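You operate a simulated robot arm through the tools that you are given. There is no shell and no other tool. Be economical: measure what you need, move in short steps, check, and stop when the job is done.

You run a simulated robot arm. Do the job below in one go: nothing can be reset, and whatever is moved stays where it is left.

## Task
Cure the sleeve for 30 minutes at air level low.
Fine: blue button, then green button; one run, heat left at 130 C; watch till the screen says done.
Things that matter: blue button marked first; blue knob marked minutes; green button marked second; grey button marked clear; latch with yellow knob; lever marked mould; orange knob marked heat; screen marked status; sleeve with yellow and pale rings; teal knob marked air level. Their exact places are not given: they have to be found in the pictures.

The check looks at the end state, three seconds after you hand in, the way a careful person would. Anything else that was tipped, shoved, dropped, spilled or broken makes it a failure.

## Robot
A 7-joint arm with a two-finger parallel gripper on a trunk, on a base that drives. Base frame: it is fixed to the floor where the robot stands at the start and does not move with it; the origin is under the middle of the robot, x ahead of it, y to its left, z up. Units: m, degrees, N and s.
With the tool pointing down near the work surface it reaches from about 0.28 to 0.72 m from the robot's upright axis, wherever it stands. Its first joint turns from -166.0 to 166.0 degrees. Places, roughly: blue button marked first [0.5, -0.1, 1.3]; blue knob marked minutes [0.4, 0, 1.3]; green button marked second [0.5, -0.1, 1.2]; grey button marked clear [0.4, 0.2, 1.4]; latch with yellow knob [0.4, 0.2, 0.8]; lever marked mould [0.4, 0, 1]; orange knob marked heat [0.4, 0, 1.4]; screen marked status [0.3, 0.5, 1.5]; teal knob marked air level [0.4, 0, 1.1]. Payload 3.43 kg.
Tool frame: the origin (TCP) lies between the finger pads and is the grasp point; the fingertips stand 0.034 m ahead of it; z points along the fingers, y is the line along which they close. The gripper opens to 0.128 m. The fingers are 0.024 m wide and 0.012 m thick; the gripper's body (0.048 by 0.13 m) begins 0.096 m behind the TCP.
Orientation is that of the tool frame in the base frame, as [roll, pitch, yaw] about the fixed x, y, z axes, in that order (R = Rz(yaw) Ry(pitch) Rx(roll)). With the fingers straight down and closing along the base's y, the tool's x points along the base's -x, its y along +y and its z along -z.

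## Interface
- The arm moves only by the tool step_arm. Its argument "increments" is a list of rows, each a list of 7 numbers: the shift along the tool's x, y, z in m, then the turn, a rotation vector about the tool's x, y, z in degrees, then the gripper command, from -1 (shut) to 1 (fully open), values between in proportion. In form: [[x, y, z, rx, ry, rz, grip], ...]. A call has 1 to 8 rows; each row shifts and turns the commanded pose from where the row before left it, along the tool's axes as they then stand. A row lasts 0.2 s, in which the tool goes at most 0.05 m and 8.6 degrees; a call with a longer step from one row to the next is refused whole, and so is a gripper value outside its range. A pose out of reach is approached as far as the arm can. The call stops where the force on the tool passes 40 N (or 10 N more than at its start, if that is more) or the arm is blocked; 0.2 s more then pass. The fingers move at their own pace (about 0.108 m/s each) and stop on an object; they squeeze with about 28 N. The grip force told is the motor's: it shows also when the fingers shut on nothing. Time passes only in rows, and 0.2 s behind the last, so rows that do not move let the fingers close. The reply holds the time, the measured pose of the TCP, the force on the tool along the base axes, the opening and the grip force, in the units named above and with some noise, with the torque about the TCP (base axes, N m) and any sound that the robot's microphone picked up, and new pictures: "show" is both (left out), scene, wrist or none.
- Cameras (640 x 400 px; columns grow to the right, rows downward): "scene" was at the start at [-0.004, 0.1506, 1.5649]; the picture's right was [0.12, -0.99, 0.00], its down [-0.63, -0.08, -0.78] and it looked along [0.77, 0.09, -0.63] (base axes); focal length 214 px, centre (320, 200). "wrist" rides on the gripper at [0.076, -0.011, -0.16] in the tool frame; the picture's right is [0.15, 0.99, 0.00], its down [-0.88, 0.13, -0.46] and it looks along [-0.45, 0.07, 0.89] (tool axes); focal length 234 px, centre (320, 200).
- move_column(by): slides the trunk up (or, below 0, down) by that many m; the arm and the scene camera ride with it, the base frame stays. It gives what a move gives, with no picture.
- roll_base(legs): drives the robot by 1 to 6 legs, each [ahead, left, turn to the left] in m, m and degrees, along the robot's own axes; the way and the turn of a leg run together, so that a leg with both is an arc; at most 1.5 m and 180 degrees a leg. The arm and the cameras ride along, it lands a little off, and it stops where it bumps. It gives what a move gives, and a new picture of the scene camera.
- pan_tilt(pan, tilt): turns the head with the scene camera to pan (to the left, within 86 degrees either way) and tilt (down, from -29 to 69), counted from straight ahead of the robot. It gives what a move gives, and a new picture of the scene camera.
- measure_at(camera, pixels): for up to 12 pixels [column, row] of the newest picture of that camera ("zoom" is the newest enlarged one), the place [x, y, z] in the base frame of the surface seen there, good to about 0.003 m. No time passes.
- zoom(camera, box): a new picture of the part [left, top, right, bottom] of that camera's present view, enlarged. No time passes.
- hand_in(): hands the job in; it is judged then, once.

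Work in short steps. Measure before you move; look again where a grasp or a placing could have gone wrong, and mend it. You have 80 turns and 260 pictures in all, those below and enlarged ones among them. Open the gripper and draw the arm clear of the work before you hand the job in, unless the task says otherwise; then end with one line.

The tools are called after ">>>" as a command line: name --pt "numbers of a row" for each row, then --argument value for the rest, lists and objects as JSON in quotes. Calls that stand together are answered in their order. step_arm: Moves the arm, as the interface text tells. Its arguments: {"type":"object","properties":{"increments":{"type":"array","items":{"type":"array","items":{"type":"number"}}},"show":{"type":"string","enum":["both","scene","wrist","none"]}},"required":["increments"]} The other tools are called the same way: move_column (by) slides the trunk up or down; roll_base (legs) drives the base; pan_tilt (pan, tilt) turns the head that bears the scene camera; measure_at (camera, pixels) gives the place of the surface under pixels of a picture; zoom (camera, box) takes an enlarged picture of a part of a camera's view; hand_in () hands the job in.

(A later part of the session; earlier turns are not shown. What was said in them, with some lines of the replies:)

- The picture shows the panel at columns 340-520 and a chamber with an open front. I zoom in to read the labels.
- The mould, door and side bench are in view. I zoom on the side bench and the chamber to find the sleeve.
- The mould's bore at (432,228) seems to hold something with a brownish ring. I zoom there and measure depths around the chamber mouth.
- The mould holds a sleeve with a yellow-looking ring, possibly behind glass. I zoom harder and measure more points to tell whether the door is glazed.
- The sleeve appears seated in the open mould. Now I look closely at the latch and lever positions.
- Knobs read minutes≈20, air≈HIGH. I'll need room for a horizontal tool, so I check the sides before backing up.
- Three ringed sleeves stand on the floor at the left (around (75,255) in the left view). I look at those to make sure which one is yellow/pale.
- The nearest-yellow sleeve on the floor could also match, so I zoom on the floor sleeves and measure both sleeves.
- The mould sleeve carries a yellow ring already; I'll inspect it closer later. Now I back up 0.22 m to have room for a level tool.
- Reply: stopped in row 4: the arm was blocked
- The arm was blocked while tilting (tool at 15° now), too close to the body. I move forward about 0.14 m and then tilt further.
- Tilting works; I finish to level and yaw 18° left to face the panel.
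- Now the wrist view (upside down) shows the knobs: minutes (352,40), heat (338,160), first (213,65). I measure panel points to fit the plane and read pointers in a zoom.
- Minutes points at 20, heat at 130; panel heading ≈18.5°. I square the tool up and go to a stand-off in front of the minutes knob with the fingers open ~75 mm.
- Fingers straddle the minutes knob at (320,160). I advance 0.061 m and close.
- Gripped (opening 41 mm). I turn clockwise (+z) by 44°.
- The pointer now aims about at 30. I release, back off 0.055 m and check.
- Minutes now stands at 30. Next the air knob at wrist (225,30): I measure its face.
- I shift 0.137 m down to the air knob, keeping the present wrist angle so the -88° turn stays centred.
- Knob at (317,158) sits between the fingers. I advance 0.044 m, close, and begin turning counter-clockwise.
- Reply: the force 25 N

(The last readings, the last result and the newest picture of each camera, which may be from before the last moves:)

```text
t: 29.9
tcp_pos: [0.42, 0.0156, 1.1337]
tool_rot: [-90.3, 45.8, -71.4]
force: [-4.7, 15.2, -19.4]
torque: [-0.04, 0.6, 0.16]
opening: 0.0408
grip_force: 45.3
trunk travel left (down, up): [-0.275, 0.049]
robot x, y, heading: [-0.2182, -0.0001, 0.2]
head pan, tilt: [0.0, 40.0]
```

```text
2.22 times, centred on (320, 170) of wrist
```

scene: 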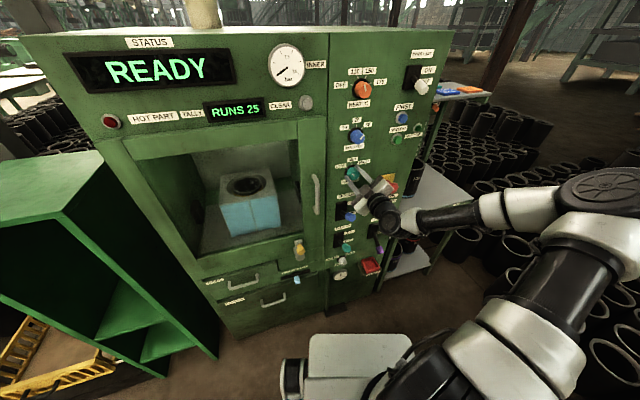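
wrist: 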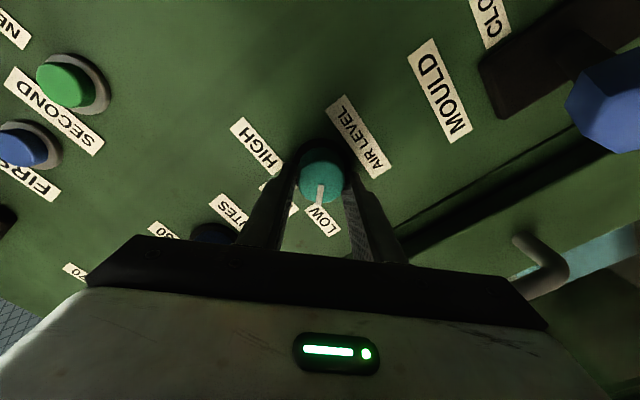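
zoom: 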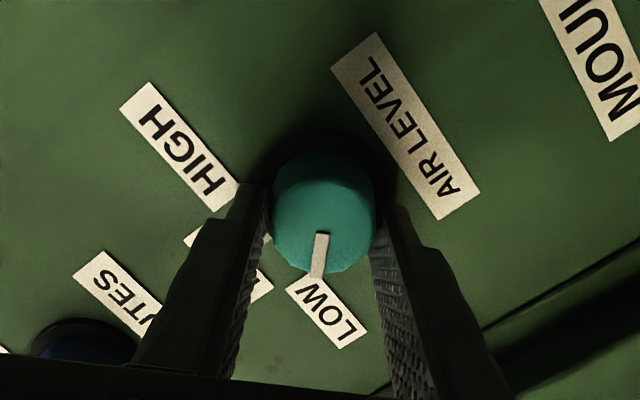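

The pointer is at LOW. I release, back away 0.06 m, and rotate the wrist back upright to check.

>>> step_arm --pt "0 0 0 0 0 0 0.17" --pt "0 0 0 0 0 0 0.17" --pt "0 0 -0.045 0 0 0 0.17" --pt "0 0 -0.045 0 0 8 0.17" --pt "0 0 0 0 0 8 0.17" --pt "0 0 0 0 0 8 0.17" --pt "0 0 0 0 0 8 0.17" --pt "0 0 0 0 0 8 0.17"

>>> zoom --camera "wrist" --box '[220, 0, 420, 240]'

```text
t: 31.7
tcp_pos: [0.3338, -0.0182, 1.1359]
tool_rot: [-88.0, 86.0, -69.5]
force: [-0.1, 0.3, -0.1]
torque: [-0.01, -0.02, 0.0]
opening: 0.0751
grip_force: 0.0
trunk travel left (down, up): [-0.275, 0.049]
robot x, y, heading: [-0.2181, 0.001, 0.1]
head pan, tilt: [0.0, 40.0]
```

scene: 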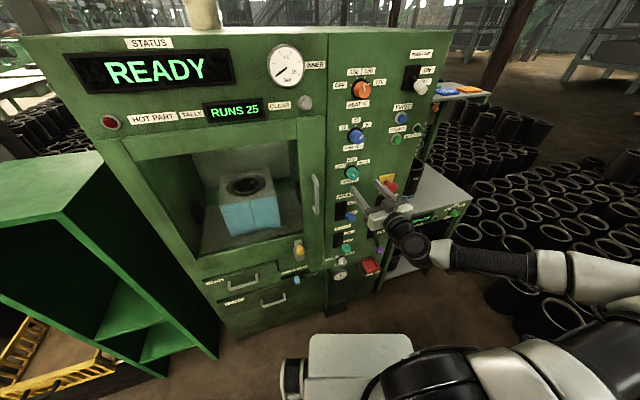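
wrist: 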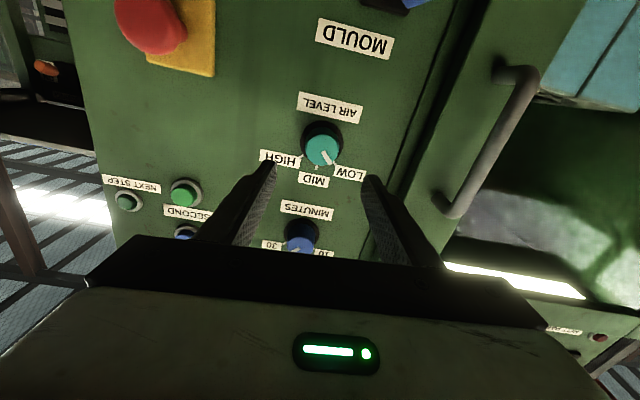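

```text
1.67 times, centred on (320, 120) of wrist
```

zoom: 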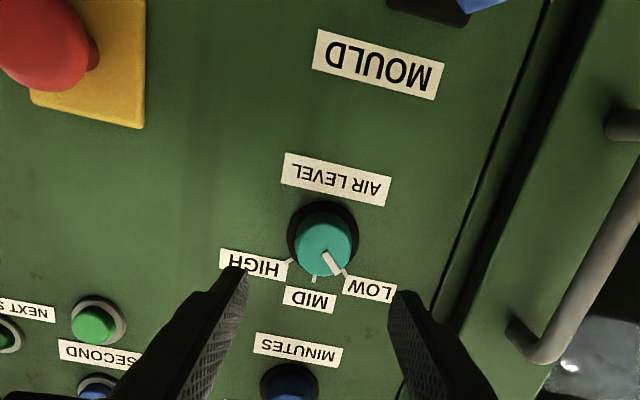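

Air is at LOW. Next I lower the tool to look at the mould lever and the latch with the wrist camera (keeping well back).

>>> step_arm --pt "0 0 -0.02 0 0 4 0.17" --pt "0.045 0 0 0 0 0 0.17" --pt "0.045 0 0 0 0 0 0.17" --pt "0.02 0.03 0 0 0 0 0.17"

>>> zoom --camera "wrist" --box '[300, 0, 640, 240]'

```text
t: 32.7
tcp_pos: [0.3067, 0.0049, 1.027]
tool_rot: [-11.2, 89.8, 7.1]
force: [0.9, 0.2, -0.6]
torque: [0.01, 0.0, -0.01]
opening: 0.075
grip_force: 0.1
trunk travel left (down, up): [-0.275, 0.049]
robot x, y, heading: [-0.2182, 0.0008, 0.1]
head pan, tilt: [0.0, 40.0]
```

scene: 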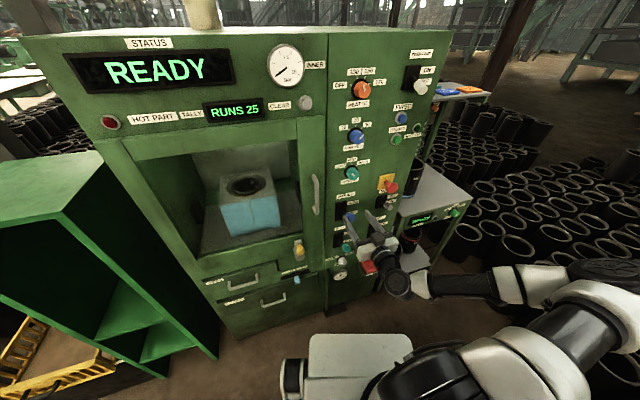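
wrist: 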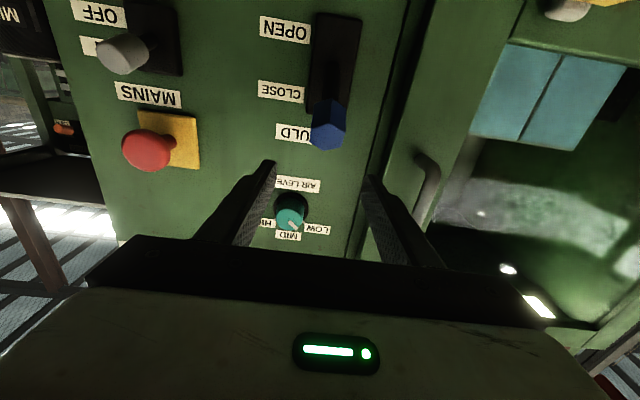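

```text
1.67 times, centred on (470, 120) of wrist
```

zoom: 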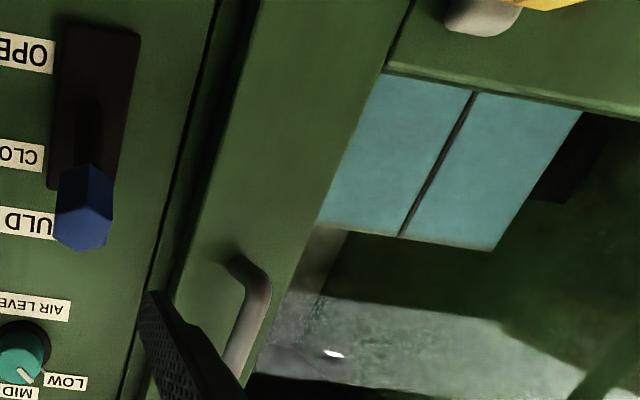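

The lever's blue knob appears shifted by parallax in each view; I measure lever, base, labels, handle and the latch.

>>> measure_at --camera "wrist" --pixels '[[328, 118], [326, 140], [335, 25], [330, 95], [280, 90], [285, 28], [335, 75], [565, 8], [425, 165], [450, 60], [480, 40], [520, 80]]'

>>> measure_at --camera "scene" --pixels '[[351, 217], [300, 247], [295, 238], [346, 204], [245, 182], [245, 215]]'

>>> zoom --camera "scene" --box '[320, 180, 380, 240]'

>>> zoom --camera "scene" --box '[190, 160, 270, 240]'

```text
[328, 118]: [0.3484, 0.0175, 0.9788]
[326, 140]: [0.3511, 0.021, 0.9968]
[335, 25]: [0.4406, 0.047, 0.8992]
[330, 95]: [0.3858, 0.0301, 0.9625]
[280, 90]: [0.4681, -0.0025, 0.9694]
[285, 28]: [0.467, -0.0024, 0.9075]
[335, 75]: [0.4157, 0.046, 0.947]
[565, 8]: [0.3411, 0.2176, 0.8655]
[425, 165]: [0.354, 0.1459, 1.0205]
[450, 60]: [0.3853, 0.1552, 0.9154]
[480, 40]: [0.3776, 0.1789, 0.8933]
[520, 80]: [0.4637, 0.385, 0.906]
```

```text
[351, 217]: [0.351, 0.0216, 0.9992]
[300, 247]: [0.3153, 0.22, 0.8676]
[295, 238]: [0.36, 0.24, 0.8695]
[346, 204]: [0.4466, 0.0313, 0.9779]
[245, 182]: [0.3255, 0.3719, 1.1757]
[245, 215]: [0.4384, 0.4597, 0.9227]
```

```text
6.67 times, centred on (350, 210) of scene
```

zoom: 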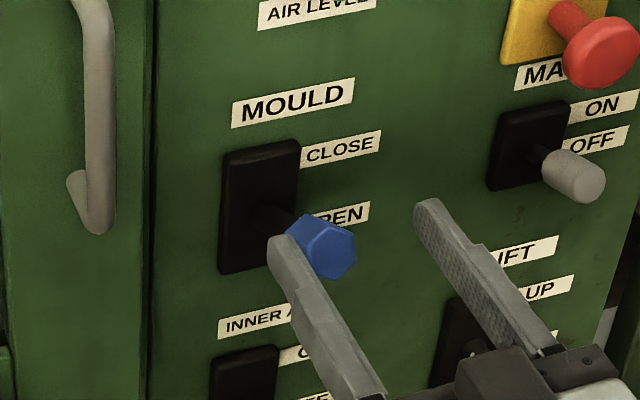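

```text
5.00 times, centred on (230, 200) of scene
```

zoom: 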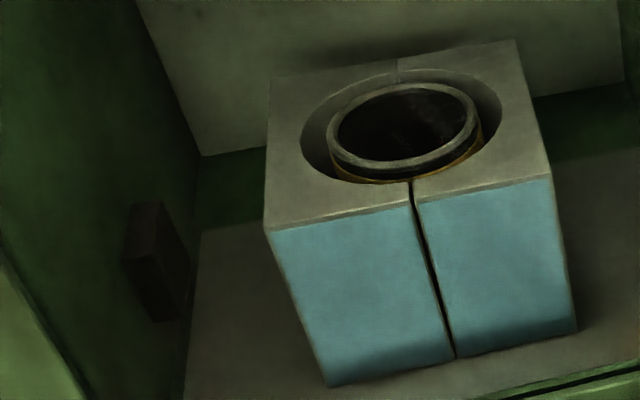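

The lever rises from z≈0.947 at its root to z≈0.99 at the knob (labels CLOSE 0.969, OPEN 0.908), so the mould lever looks already at CLOSE. I look at the latch and the other levers for comparison.

>>> zoom --camera "scene" --box '[270, 220, 330, 280]'

>>> zoom --camera "scene" --box '[90, 110, 340, 300]'

>>> zoom --camera "scene" --box '[320, 210, 390, 280]'

```text
6.67 times, centred on (300, 250) of scene
```

zoom: 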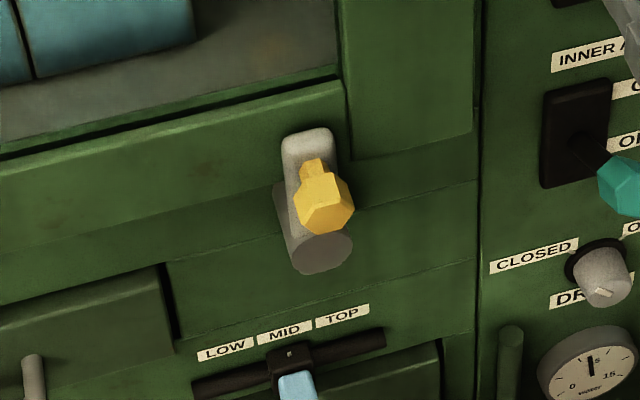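

```text
2.11 times, centred on (215, 205) of scene
```

zoom: 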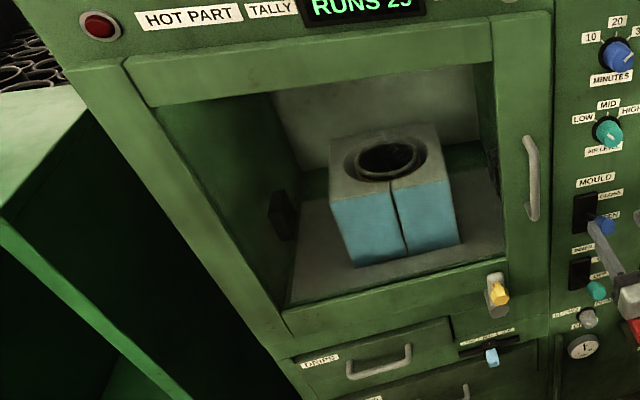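

```text
5.71 times, centred on (355, 245) of scene
```

zoom: 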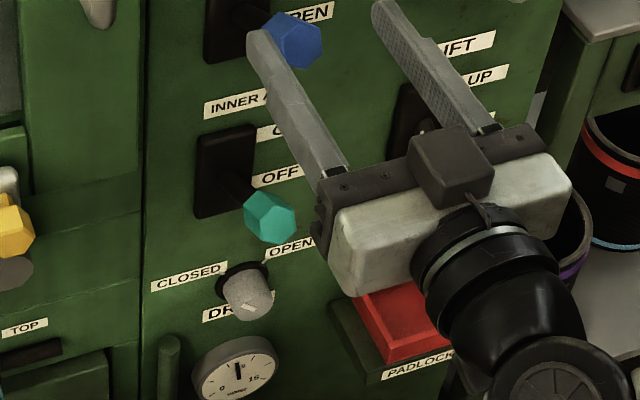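

The latch bar stands up across the door's bottom rail (latched). To be sure of lever states I measure both levers' bases and knobs.

>>> measure_at --camera "scene" --pixels '[[346, 248], [339, 233], [338, 246], [341, 204], [340, 219], [351, 218], [345, 218], [340, 242], [377, 247], [372, 230]]'

>>> step_arm --pt "0 0 -0.04 0 0 0 0.17" --pt "0.045 0 0 0 0 0 0.17" --pt "0.045 0 0 0 0 0 0.17" --pt "0.03 0 0 0 0 0 0.17" --show "wrist"

```text
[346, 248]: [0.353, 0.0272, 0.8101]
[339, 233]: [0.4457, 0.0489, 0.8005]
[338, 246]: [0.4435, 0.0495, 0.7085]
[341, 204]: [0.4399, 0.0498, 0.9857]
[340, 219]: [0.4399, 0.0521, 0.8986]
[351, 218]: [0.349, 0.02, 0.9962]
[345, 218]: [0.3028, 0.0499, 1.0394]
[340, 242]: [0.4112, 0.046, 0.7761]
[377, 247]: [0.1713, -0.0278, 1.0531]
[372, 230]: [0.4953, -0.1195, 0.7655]
```

```text
t: 33.7
tcp_pos: [0.2833, -0.0134, 0.9596]
tool_rot: [-37.6, 89.9, -19.0]
force: [-0.2, -0.6, 1.1]
torque: [-0.01, 0.01, 0.02]
opening: 0.0747
grip_force: 0.0
out of reach, approached as far as the arm can: row 3, 4
trunk travel left (down, up): [-0.275, 0.049]
robot x, y, heading: [-0.2151, 0.0002, -0.4]
head pan, tilt: [0.0, 40.0]
```

wrist: 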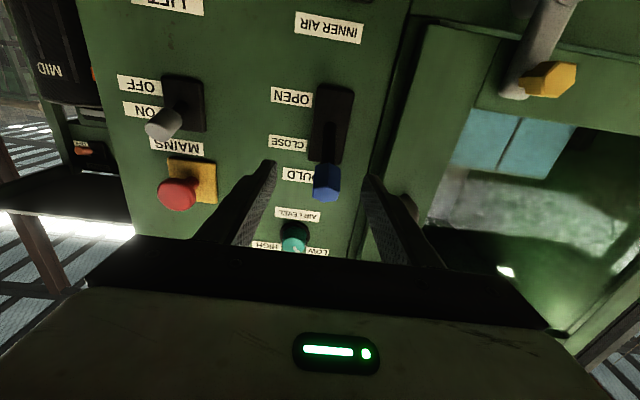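

Mould knob is 45 mm above its base centre → CLOSE, and mains is at ON. I zoom on the latch from this lower view.

>>> zoom --camera "wrist" --box '[460, 0, 620, 130]'

>>> measure_at --camera "wrist" --pixels '[[550, 20], [515, 88], [490, 40], [600, 60], [470, 10], [500, 15], [548, 78], [580, 30]]'

```text
3.08 times, centred on (540, 65) of wrist
```

zoom: 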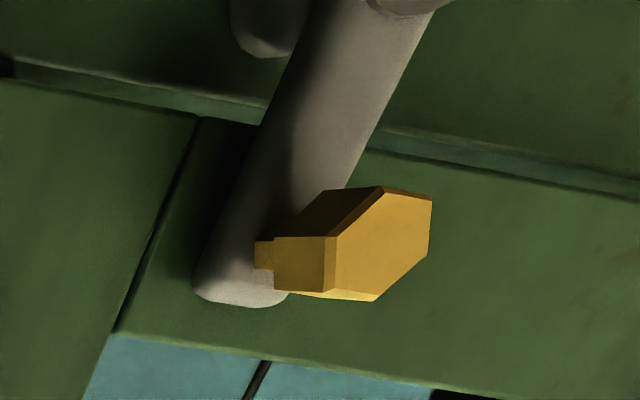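

```text
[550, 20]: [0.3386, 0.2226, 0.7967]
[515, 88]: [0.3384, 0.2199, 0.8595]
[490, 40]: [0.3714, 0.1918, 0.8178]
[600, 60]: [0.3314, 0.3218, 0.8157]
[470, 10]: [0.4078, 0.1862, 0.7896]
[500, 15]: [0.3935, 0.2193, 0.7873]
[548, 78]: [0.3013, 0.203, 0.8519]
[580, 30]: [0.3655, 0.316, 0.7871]
```

The latch bar (z 0.79–0.86) spans the door's lower edge (z≈0.80): latched. Now I close the gripper and go up, then right, to stand off before the FIRST button.

>>> step_arm --pt "-0.049 0 0 0 0 0 -1" --pt "-0.049 0 0 0 0 0 -1" --pt "-0.049 0 0 0 0 0 -1" --pt "-0.049 0 0 0 0 0 -1" --pt "-0.049 0 0 0 0 0 -1" --pt "-0.049 0 0 0 0 0 -1" --pt "-0.049 0 0 0 0 0 -1" --show "none"

>>> step_arm --pt "0 -0.045 0 0 0 0 -1" --pt "0 -0.045 0 0 0 0 -1" --pt "0 -0.045 0 0 0 0 -1" --pt "0 -0.04 0 0 0 0 -1"

```text
t: 35.3
tcp_pos: [0.2939, -0.0189, 1.3008]
tool_rot: [8.7, 89.9, 27.1]
force: [0.7, -1.0, 0.9]
torque: [0.01, 0.0, 0.0]
opening: 0.0
grip_force: 28.2
out of reach, approached as far as the arm can: row 4, 5
trunk travel left (down, up): [-0.275, 0.049]
robot x, y, heading: [-0.2183, 0.0011, 0.3]
head pan, tilt: [0.0, 40.0]
```

```text
t: 36.3
tcp_pos: [0.3516, -0.187, 1.2998]
tool_rot: [-26.9, 89.8, -8.5]
force: [0.0, 0.3, -0.2]
torque: [0.0, 0.03, 0.0]
opening: 0.0001
grip_force: 27.8
trunk travel left (down, up): [-0.275, 0.049]
robot x, y, heading: [-0.2163, 0.001, 0.1]
head pan, tilt: [0.0, 40.0]
```

scene: 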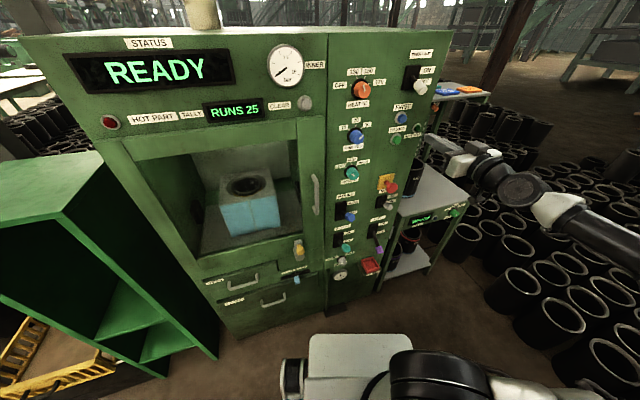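
wrist: 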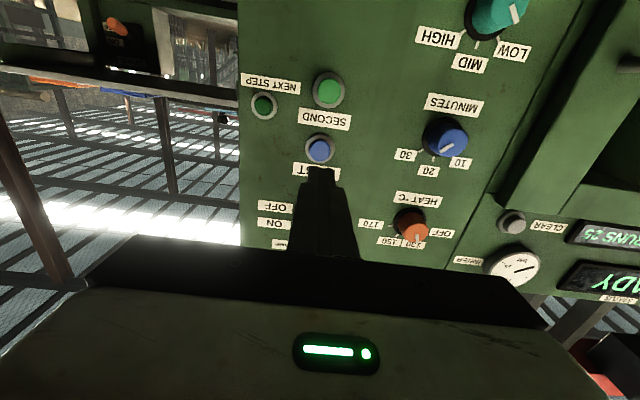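

FIRST is at wrist (318,150), SECOND at (328,88). I measure both.

>>> measure_at --camera "wrist" --pixels '[[318, 152], [312, 150], [326, 148], [328, 91], [320, 90], [336, 89], [263, 105], [380, 140]]'

>>> zoom --camera "wrist" --box '[340, 190, 460, 260]'

```text
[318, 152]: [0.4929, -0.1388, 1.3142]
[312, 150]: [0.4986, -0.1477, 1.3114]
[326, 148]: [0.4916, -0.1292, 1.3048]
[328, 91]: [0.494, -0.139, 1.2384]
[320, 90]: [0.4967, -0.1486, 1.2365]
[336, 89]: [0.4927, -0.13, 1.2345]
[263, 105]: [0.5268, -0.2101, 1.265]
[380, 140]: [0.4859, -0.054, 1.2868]
```

```text
5.33 times, centred on (400, 225) of wrist
```

zoom: 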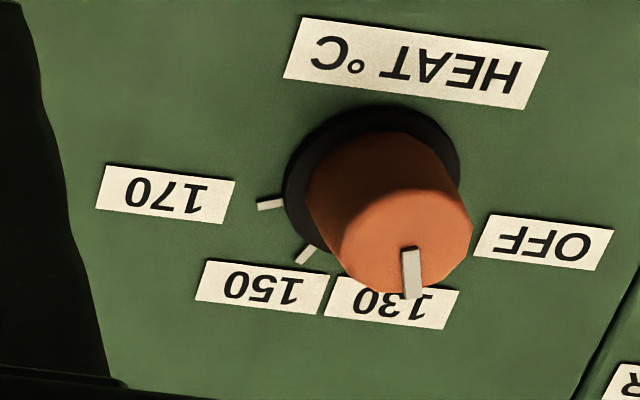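

FIRST's face is about (0.494,-0.135,1.311). I align (up 11 mm, left 4 mm), advance to ~8 mm short, then press gently.

>>> step_arm --pt "-0.011 0.004 0.035 0 0 0 -1" --pt "0 0 0.045 0 0 0 -1" --pt "0 0 0.028 0 0 0 -1"

```text
t: 37.1
tcp_pos: [0.4509, -0.1476, 1.312]
tool_rot: [-26.6, 90.0, -8.1]
force: [0.0, -0.1, -0.4]
torque: [0.03, 0.01, -0.02]
opening: 0.0002
grip_force: 28.2
trunk travel left (down, up): [-0.275, 0.049]
robot x, y, heading: [-0.2183, 0.0003, -0.1]
head pan, tilt: [0.0, 40.0]
```

scene: 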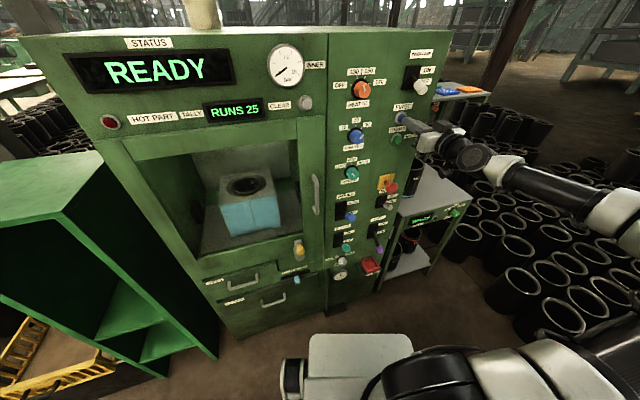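
wrist: 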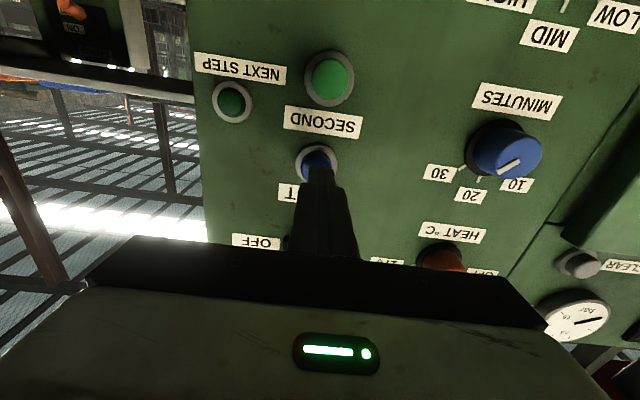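

FIRST is aligned, but the minutes knob's pointer looks different from before at (508,165). I zoom to check before pressing.

>>> zoom --camera "wrist" --box '[420, 80, 580, 200]'

>>> zoom --camera "scene" --box '[330, 110, 380, 190]'

```text
3.33 times, centred on (500, 140) of wrist
```

zoom: 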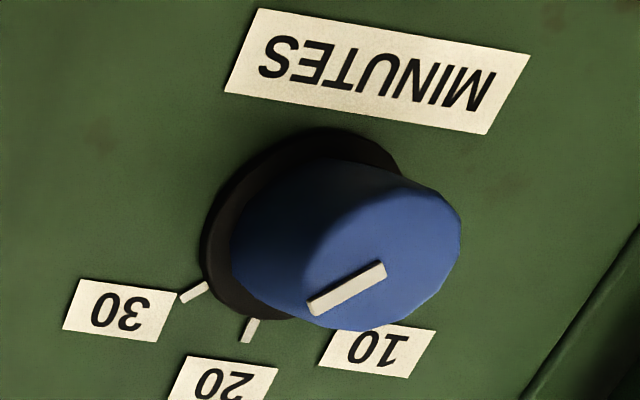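

```text
5.00 times, centred on (355, 150) of scene
```

zoom: 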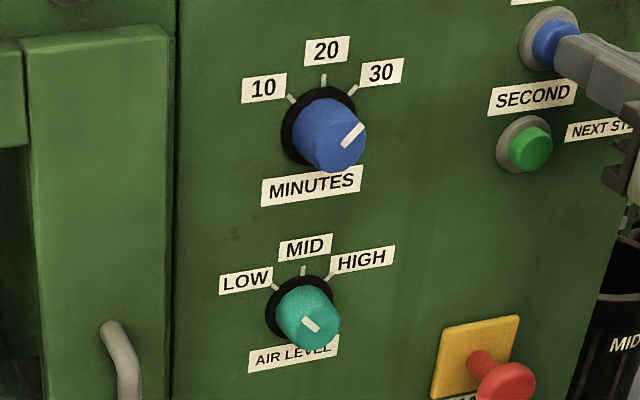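

Pointer runs toward 30, and air to LOW — good. I press FIRST in small advances.

>>> step_arm --pt "0 0 0.008 0 0 0 -1" --pt "0 0 0.004 0 0 0 -1" --pt "0 0 0.003 0 0 0 -1" --pt "0 0 0.003 0 0 0 -1" --pt "0 0 0.002 0 0 0 -1"

```text
t: 38.3
tcp_pos: [0.4672, -0.1421, 1.313]
tool_rot: [-22.0, 89.8, -3.5]
force: [-25.3, -4.3, -5.8]
torque: [0.02, 0.27, 0.09]
opening: 0.0
grip_force: 27.9
trunk travel left (down, up): [-0.275, 0.049]
robot x, y, heading: [-0.2179, 0.0023, 0.0]
head pan, tilt: [0.0, 40.0]
heard: click
```

scene: 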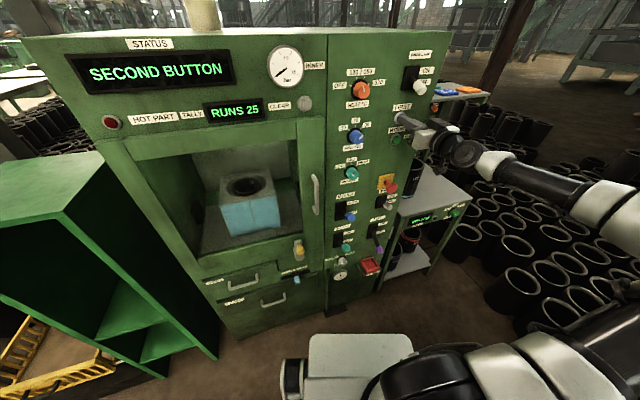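
wrist: 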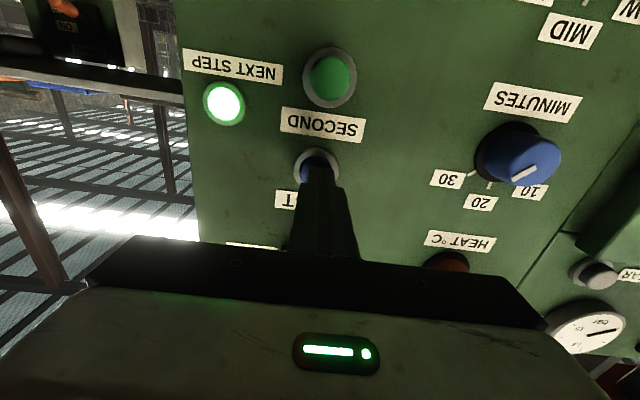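

Status asks for SECOND. I retreat 30 mm, go down 74 mm, and press the green button.

>>> step_arm --pt "0 0 -0.035 0 0 0 -1" --pt "0.0375 0 0 0 0 0 -1" --pt "0.0375 0 0 0 0 0 -1" --pt "0 0 0.02 0 0 0 -1" --pt "0 0 0.007 0 0 0 -1" --pt "0 0 0.004 0 0 0 -1" --pt "0 0 0.003 0 0 0 -1" --pt "0 0 0.003 0 0 0 -1"

```text
t: 40.1
tcp_pos: [0.4676, -0.1412, 1.2368]
tool_rot: [-21.9, 89.9, -3.6]
force: [-33.9, -7.2, -10.0]
torque: [-0.16, 0.36, 0.08]
opening: 0.0002
grip_force: 28.1
trunk travel left (down, up): [-0.275, 0.049]
robot x, y, heading: [-0.2175, -0.0018, -0.1]
head pan, tilt: [0.0, 40.0]
heard: click
```

scene: 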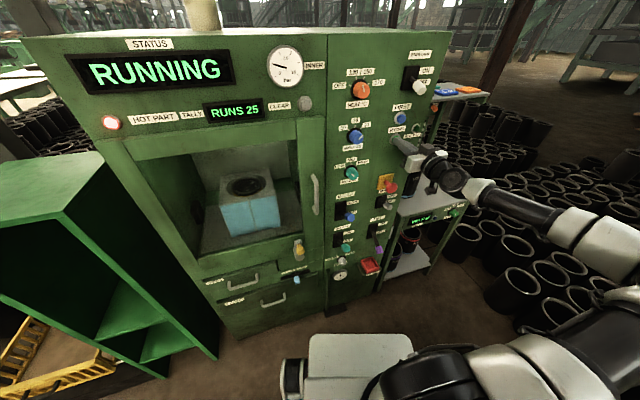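
wrist: 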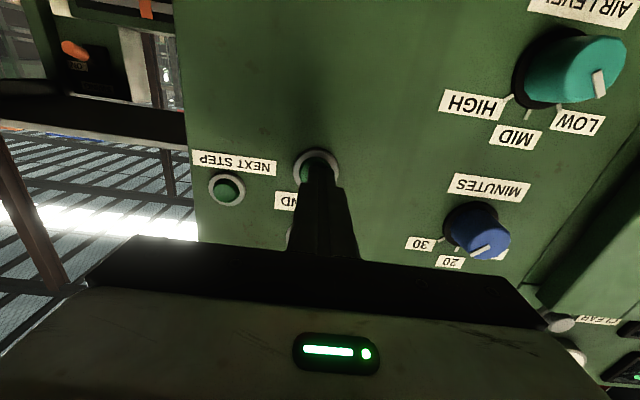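

RUNNING. I draw back well clear and wait for it to finish.

>>> step_arm --pt "0 0 -0.045 0 0 0 -1" --pt "0 0 -0.045 0 0 0 -1" --pt "0 0 -0.045 0 0 0 1" --pt "0 0 0 0 0 0 1" --pt "0 0 0 0 0 0 1" --pt "0 0 0 0 0 0 1" --pt "0 0 0 0 0 0 1" --pt "0 0 0 0 0 0 1" --show "scene"

>>> step_arm --pt "0 0 0 0 0 0 1" --pt "0 0 0 0 0 0 1" --pt "0 0 0 0 0 0 1" --pt "0 0 0 0 0 0 1" --pt "0 0 0 0 0 0 1" --pt "0 0 0 0 0 0 1" --pt "0 0 0 0 0 0 1" --pt "0 0 0 0 0 0 1" --show "none"

>>> step_arm --pt "0 0 0 0 0 0 1" --pt "0 0 0 0 0 0 1" --pt "0 0 0 0 0 0 1" --pt "0 0 0 0 0 0 1" --pt "0 0 0 0 0 0 1" --pt "0 0 0 0 0 0 1" --pt "0 0 0 0 0 0 1" --pt "0 0 0 0 0 0 1" --show "scene"

```text
t: 41.9
tcp_pos: [0.3437, -0.1822, 1.2375]
tool_rot: [-21.3, 89.8, -2.9]
force: [0.1, -0.6, 1.0]
torque: [-0.02, 0.0, 0.04]
opening: 0.1278
grip_force: 0.1
trunk travel left (down, up): [-0.275, 0.049]
robot x, y, heading: [-0.2159, -0.0014, -0.2]
head pan, tilt: [0.0, 40.0]
```

scene: 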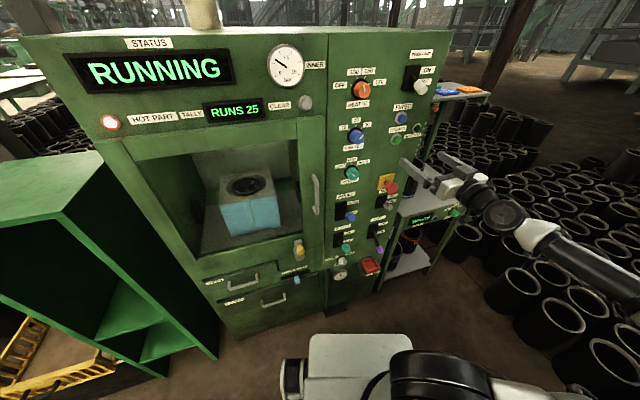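

```text
t: 43.7
tcp_pos: [0.3436, -0.1831, 1.2358]
tool_rot: [-20.2, 89.8, -2.0]
force: [0.1, -0.3, -1.0]
torque: [-0.02, 0.0, 0.01]
opening: 0.128
grip_force: 0.0
trunk travel left (down, up): [-0.275, 0.049]
robot x, y, heading: [-0.2162, 0.0026, -0.1]
head pan, tilt: [0.0, 40.0]
```

```text
t: 45.5
tcp_pos: [0.3433, -0.1819, 1.2364]
tool_rot: [-20.0, 89.7, -1.6]
force: [-0.1, 0.2, 0.0]
torque: [0.03, 0.03, 0.0]
opening: 0.1278
grip_force: 0.1
trunk travel left (down, up): [-0.275, 0.049]
robot x, y, heading: [-0.217, -0.001, -0.1]
head pan, tilt: [0.0, 40.0]
```

scene: 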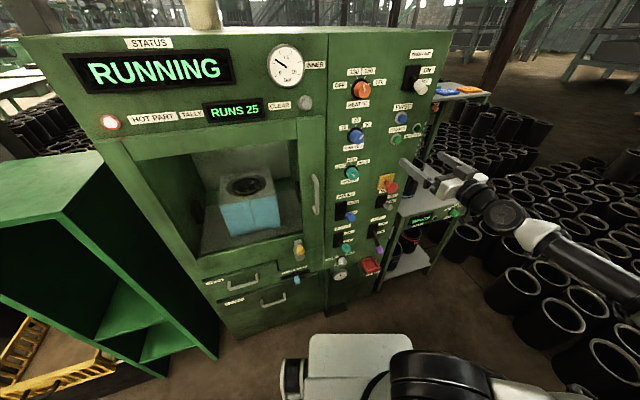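

Still RUNNING; I keep waiting with the arm clear.

>>> step_arm --pt "0 0 0 0 0 0 1" --pt "0 0 0 0 0 0 1" --pt "0 0 0 0 0 0 1" --pt "0 0 0 0 0 0 1" --pt "0 0 0 0 0 0 1" --pt "0 0 0 0 0 0 1" --pt "0 0 0 0 0 0 1" --pt "0 0 0 0 0 0 1" --show "none"

>>> step_arm --pt "0 0 0 0 0 0 1" --pt "0 0 0 0 0 0 1" --pt "0 0 0 0 0 0 1" --pt "0 0 0 0 0 0 1" --pt "0 0 0 0 0 0 1" --pt "0 0 0 0 0 0 1" --pt "0 0 0 0 0 0 1" --pt "0 0 0 0 0 0 1" --show "none"

>>> step_arm --pt "0 0 0 0 0 0 1" --pt "0 0 0 0 0 0 1" --pt "0 0 0 0 0 0 1" --pt "0 0 0 0 0 0 1" --pt "0 0 0 0 0 0 1" --pt "0 0 0 0 0 0 1" --pt "0 0 0 0 0 0 1" --pt "0 0 0 0 0 0 1" --show "scene"

```text
t: 47.3
tcp_pos: [0.3439, -0.1825, 1.2362]
tool_rot: [-20.8, 89.8, -2.4]
force: [-0.1, -0.5, 0.6]
torque: [-0.02, -0.02, -0.05]
opening: 0.1281
grip_force: 0.0
trunk travel left (down, up): [-0.275, 0.049]
robot x, y, heading: [-0.2157, -0.0026, -0.1]
head pan, tilt: [0.0, 40.0]
```

```text
t: 49.1
tcp_pos: [0.3435, -0.1826, 1.2374]
tool_rot: [-20.1, 89.8, -1.7]
force: [-0.7, 0.3, -0.6]
torque: [-0.02, 0.01, -0.03]
opening: 0.1279
grip_force: 0.1
trunk travel left (down, up): [-0.275, 0.049]
robot x, y, heading: [-0.2171, 0.0018, -0.3]
head pan, tilt: [0.0, 40.0]
```

```text
t: 50.9
tcp_pos: [0.3435, -0.1821, 1.2365]
tool_rot: [-20.2, 89.8, -1.8]
force: [0.0, 1.3, 0.2]
torque: [-0.02, -0.01, 0.01]
opening: 0.1279
grip_force: 0.1
trunk travel left (down, up): [-0.275, 0.049]
robot x, y, heading: [-0.217, -0.0018, -0.2]
head pan, tilt: [0.0, 40.0]
```

scene: 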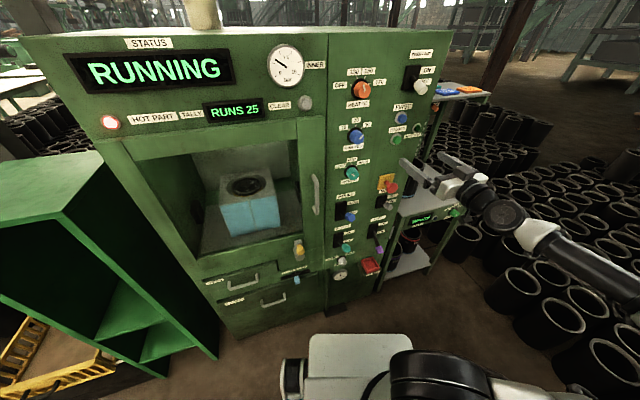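

Still RUNNING at 10 s in. I wait longer.

>>> step_arm --pt "0 0 0 0 0 0 1" --pt "0 0 0 0 0 0 1" --pt "0 0 0 0 0 0 1" --pt "0 0 0 0 0 0 1" --pt "0 0 0 0 0 0 1" --pt "0 0 0 0 0 0 1" --pt "0 0 0 0 0 0 1" --pt "0 0 0 0 0 0 1" --show "none"

>>> step_arm --pt "0 0 0 0 0 0 1" --pt "0 0 0 0 0 0 1" --pt "0 0 0 0 0 0 1" --pt "0 0 0 0 0 0 1" --pt "0 0 0 0 0 0 1" --pt "0 0 0 0 0 0 1" --pt "0 0 0 0 0 0 1" --pt "0 0 0 0 0 0 1" --show "none"

>>> step_arm --pt "0 0 0 0 0 0 1" --pt "0 0 0 0 0 0 1" --pt "0 0 0 0 0 0 1" --pt "0 0 0 0 0 0 1" --pt "0 0 0 0 0 0 1" --pt "0 0 0 0 0 0 1" --pt "0 0 0 0 0 0 1" --pt "0 0 0 0 0 0 1" --show "none"

>>> step_arm --pt "0 0 0 0 0 0 1" --pt "0 0 0 0 0 0 1" --pt "0 0 0 0 0 0 1" --pt "0 0 0 0 0 0 1" --pt "0 0 0 0 0 0 1" --pt "0 0 0 0 0 0 1" --pt "0 0 0 0 0 0 1" --pt "0 0 0 0 0 0 1" --show "none"

>>> step_arm --pt "0 0 0 0 0 0 1" --pt "0 0 0 0 0 0 1" --pt "0 0 0 0 0 0 1" --pt "0 0 0 0 0 0 1" --pt "0 0 0 0 0 0 1" --pt "0 0 0 0 0 0 1" --pt "0 0 0 0 0 0 1" --pt "0 0 0 0 0 0 1" --show "scene"

```text
t: 52.7
tcp_pos: [0.3438, -0.1823, 1.2362]
tool_rot: [-20.6, 89.8, -2.2]
force: [-0.2, 0.8, -0.3]
torque: [0.0, 0.0, 0.0]
opening: 0.1278
grip_force: 0.0
trunk travel left (down, up): [-0.275, 0.049]
robot x, y, heading: [-0.2191, 0.0016, -0.1]
head pan, tilt: [0.0, 40.0]
```

```text
t: 54.5
tcp_pos: [0.3444, -0.1818, 1.2364]
tool_rot: [-20.1, 89.9, -1.8]
force: [-0.1, -1.1, 0.2]
torque: [0.0, 0.03, 0.01]
opening: 0.128
grip_force: 0.1
trunk travel left (down, up): [-0.275, 0.049]
robot x, y, heading: [-0.2161, 0.0021, -0.1]
head pan, tilt: [0.0, 40.0]
```

```text
t: 56.3
tcp_pos: [0.343, -0.1821, 1.2373]
tool_rot: [-20.5, 89.8, -2.1]
force: [-0.4, 0.5, -0.5]
torque: [0.0, -0.01, 0.02]
opening: 0.1282
grip_force: 0.1
trunk travel left (down, up): [-0.275, 0.049]
robot x, y, heading: [-0.2151, -0.0008, -0.0]
head pan, tilt: [0.0, 40.0]
```

```text
t: 58.1
tcp_pos: [0.3426, -0.1843, 1.2368]
tool_rot: [-20.7, 89.8, -2.3]
force: [-0.1, 0.3, -0.2]
torque: [0.02, 0.02, 0.0]
opening: 0.1279
grip_force: 0.1
trunk travel left (down, up): [-0.275, 0.049]
robot x, y, heading: [-0.2147, -0.0017, -0.1]
head pan, tilt: [0.0, 40.0]
```

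```text
t: 59.9
tcp_pos: [0.3438, -0.1819, 1.2373]
tool_rot: [-20.2, 89.8, -1.7]
force: [-0.6, -0.3, -0.1]
torque: [0.03, 0.02, -0.03]
opening: 0.1279
grip_force: 0.0
trunk travel left (down, up): [-0.275, 0.049]
robot x, y, heading: [-0.217, -0.0002, 0.2]
head pan, tilt: [0.0, 40.0]
```

scene: 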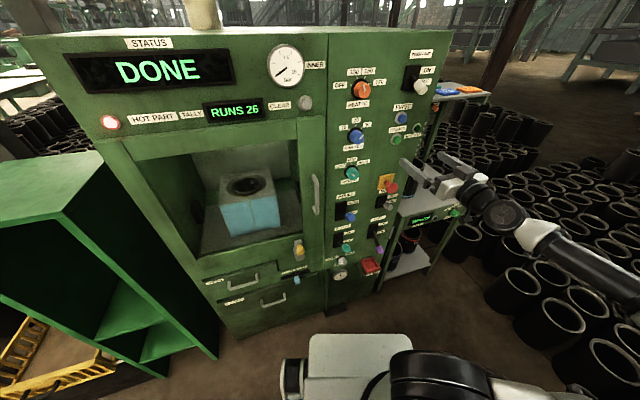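

The screen says DONE and the tally reads RUNS 26. The gripper is open and clear of the panel, so I hand in.

>>> hand_in

```text
The job is handed in.
```

I ran one cure at 30 minutes, air level low and heat left at 130 C. The screen reads DONE and the tally went from 25 to 26. The sleeve was already in the mould; I could see its yellow ring, but its pale ring was hidden. The mould lever was already at CLOSE and the door latched, so I left them as they were. The arm is clear with the gripper open.
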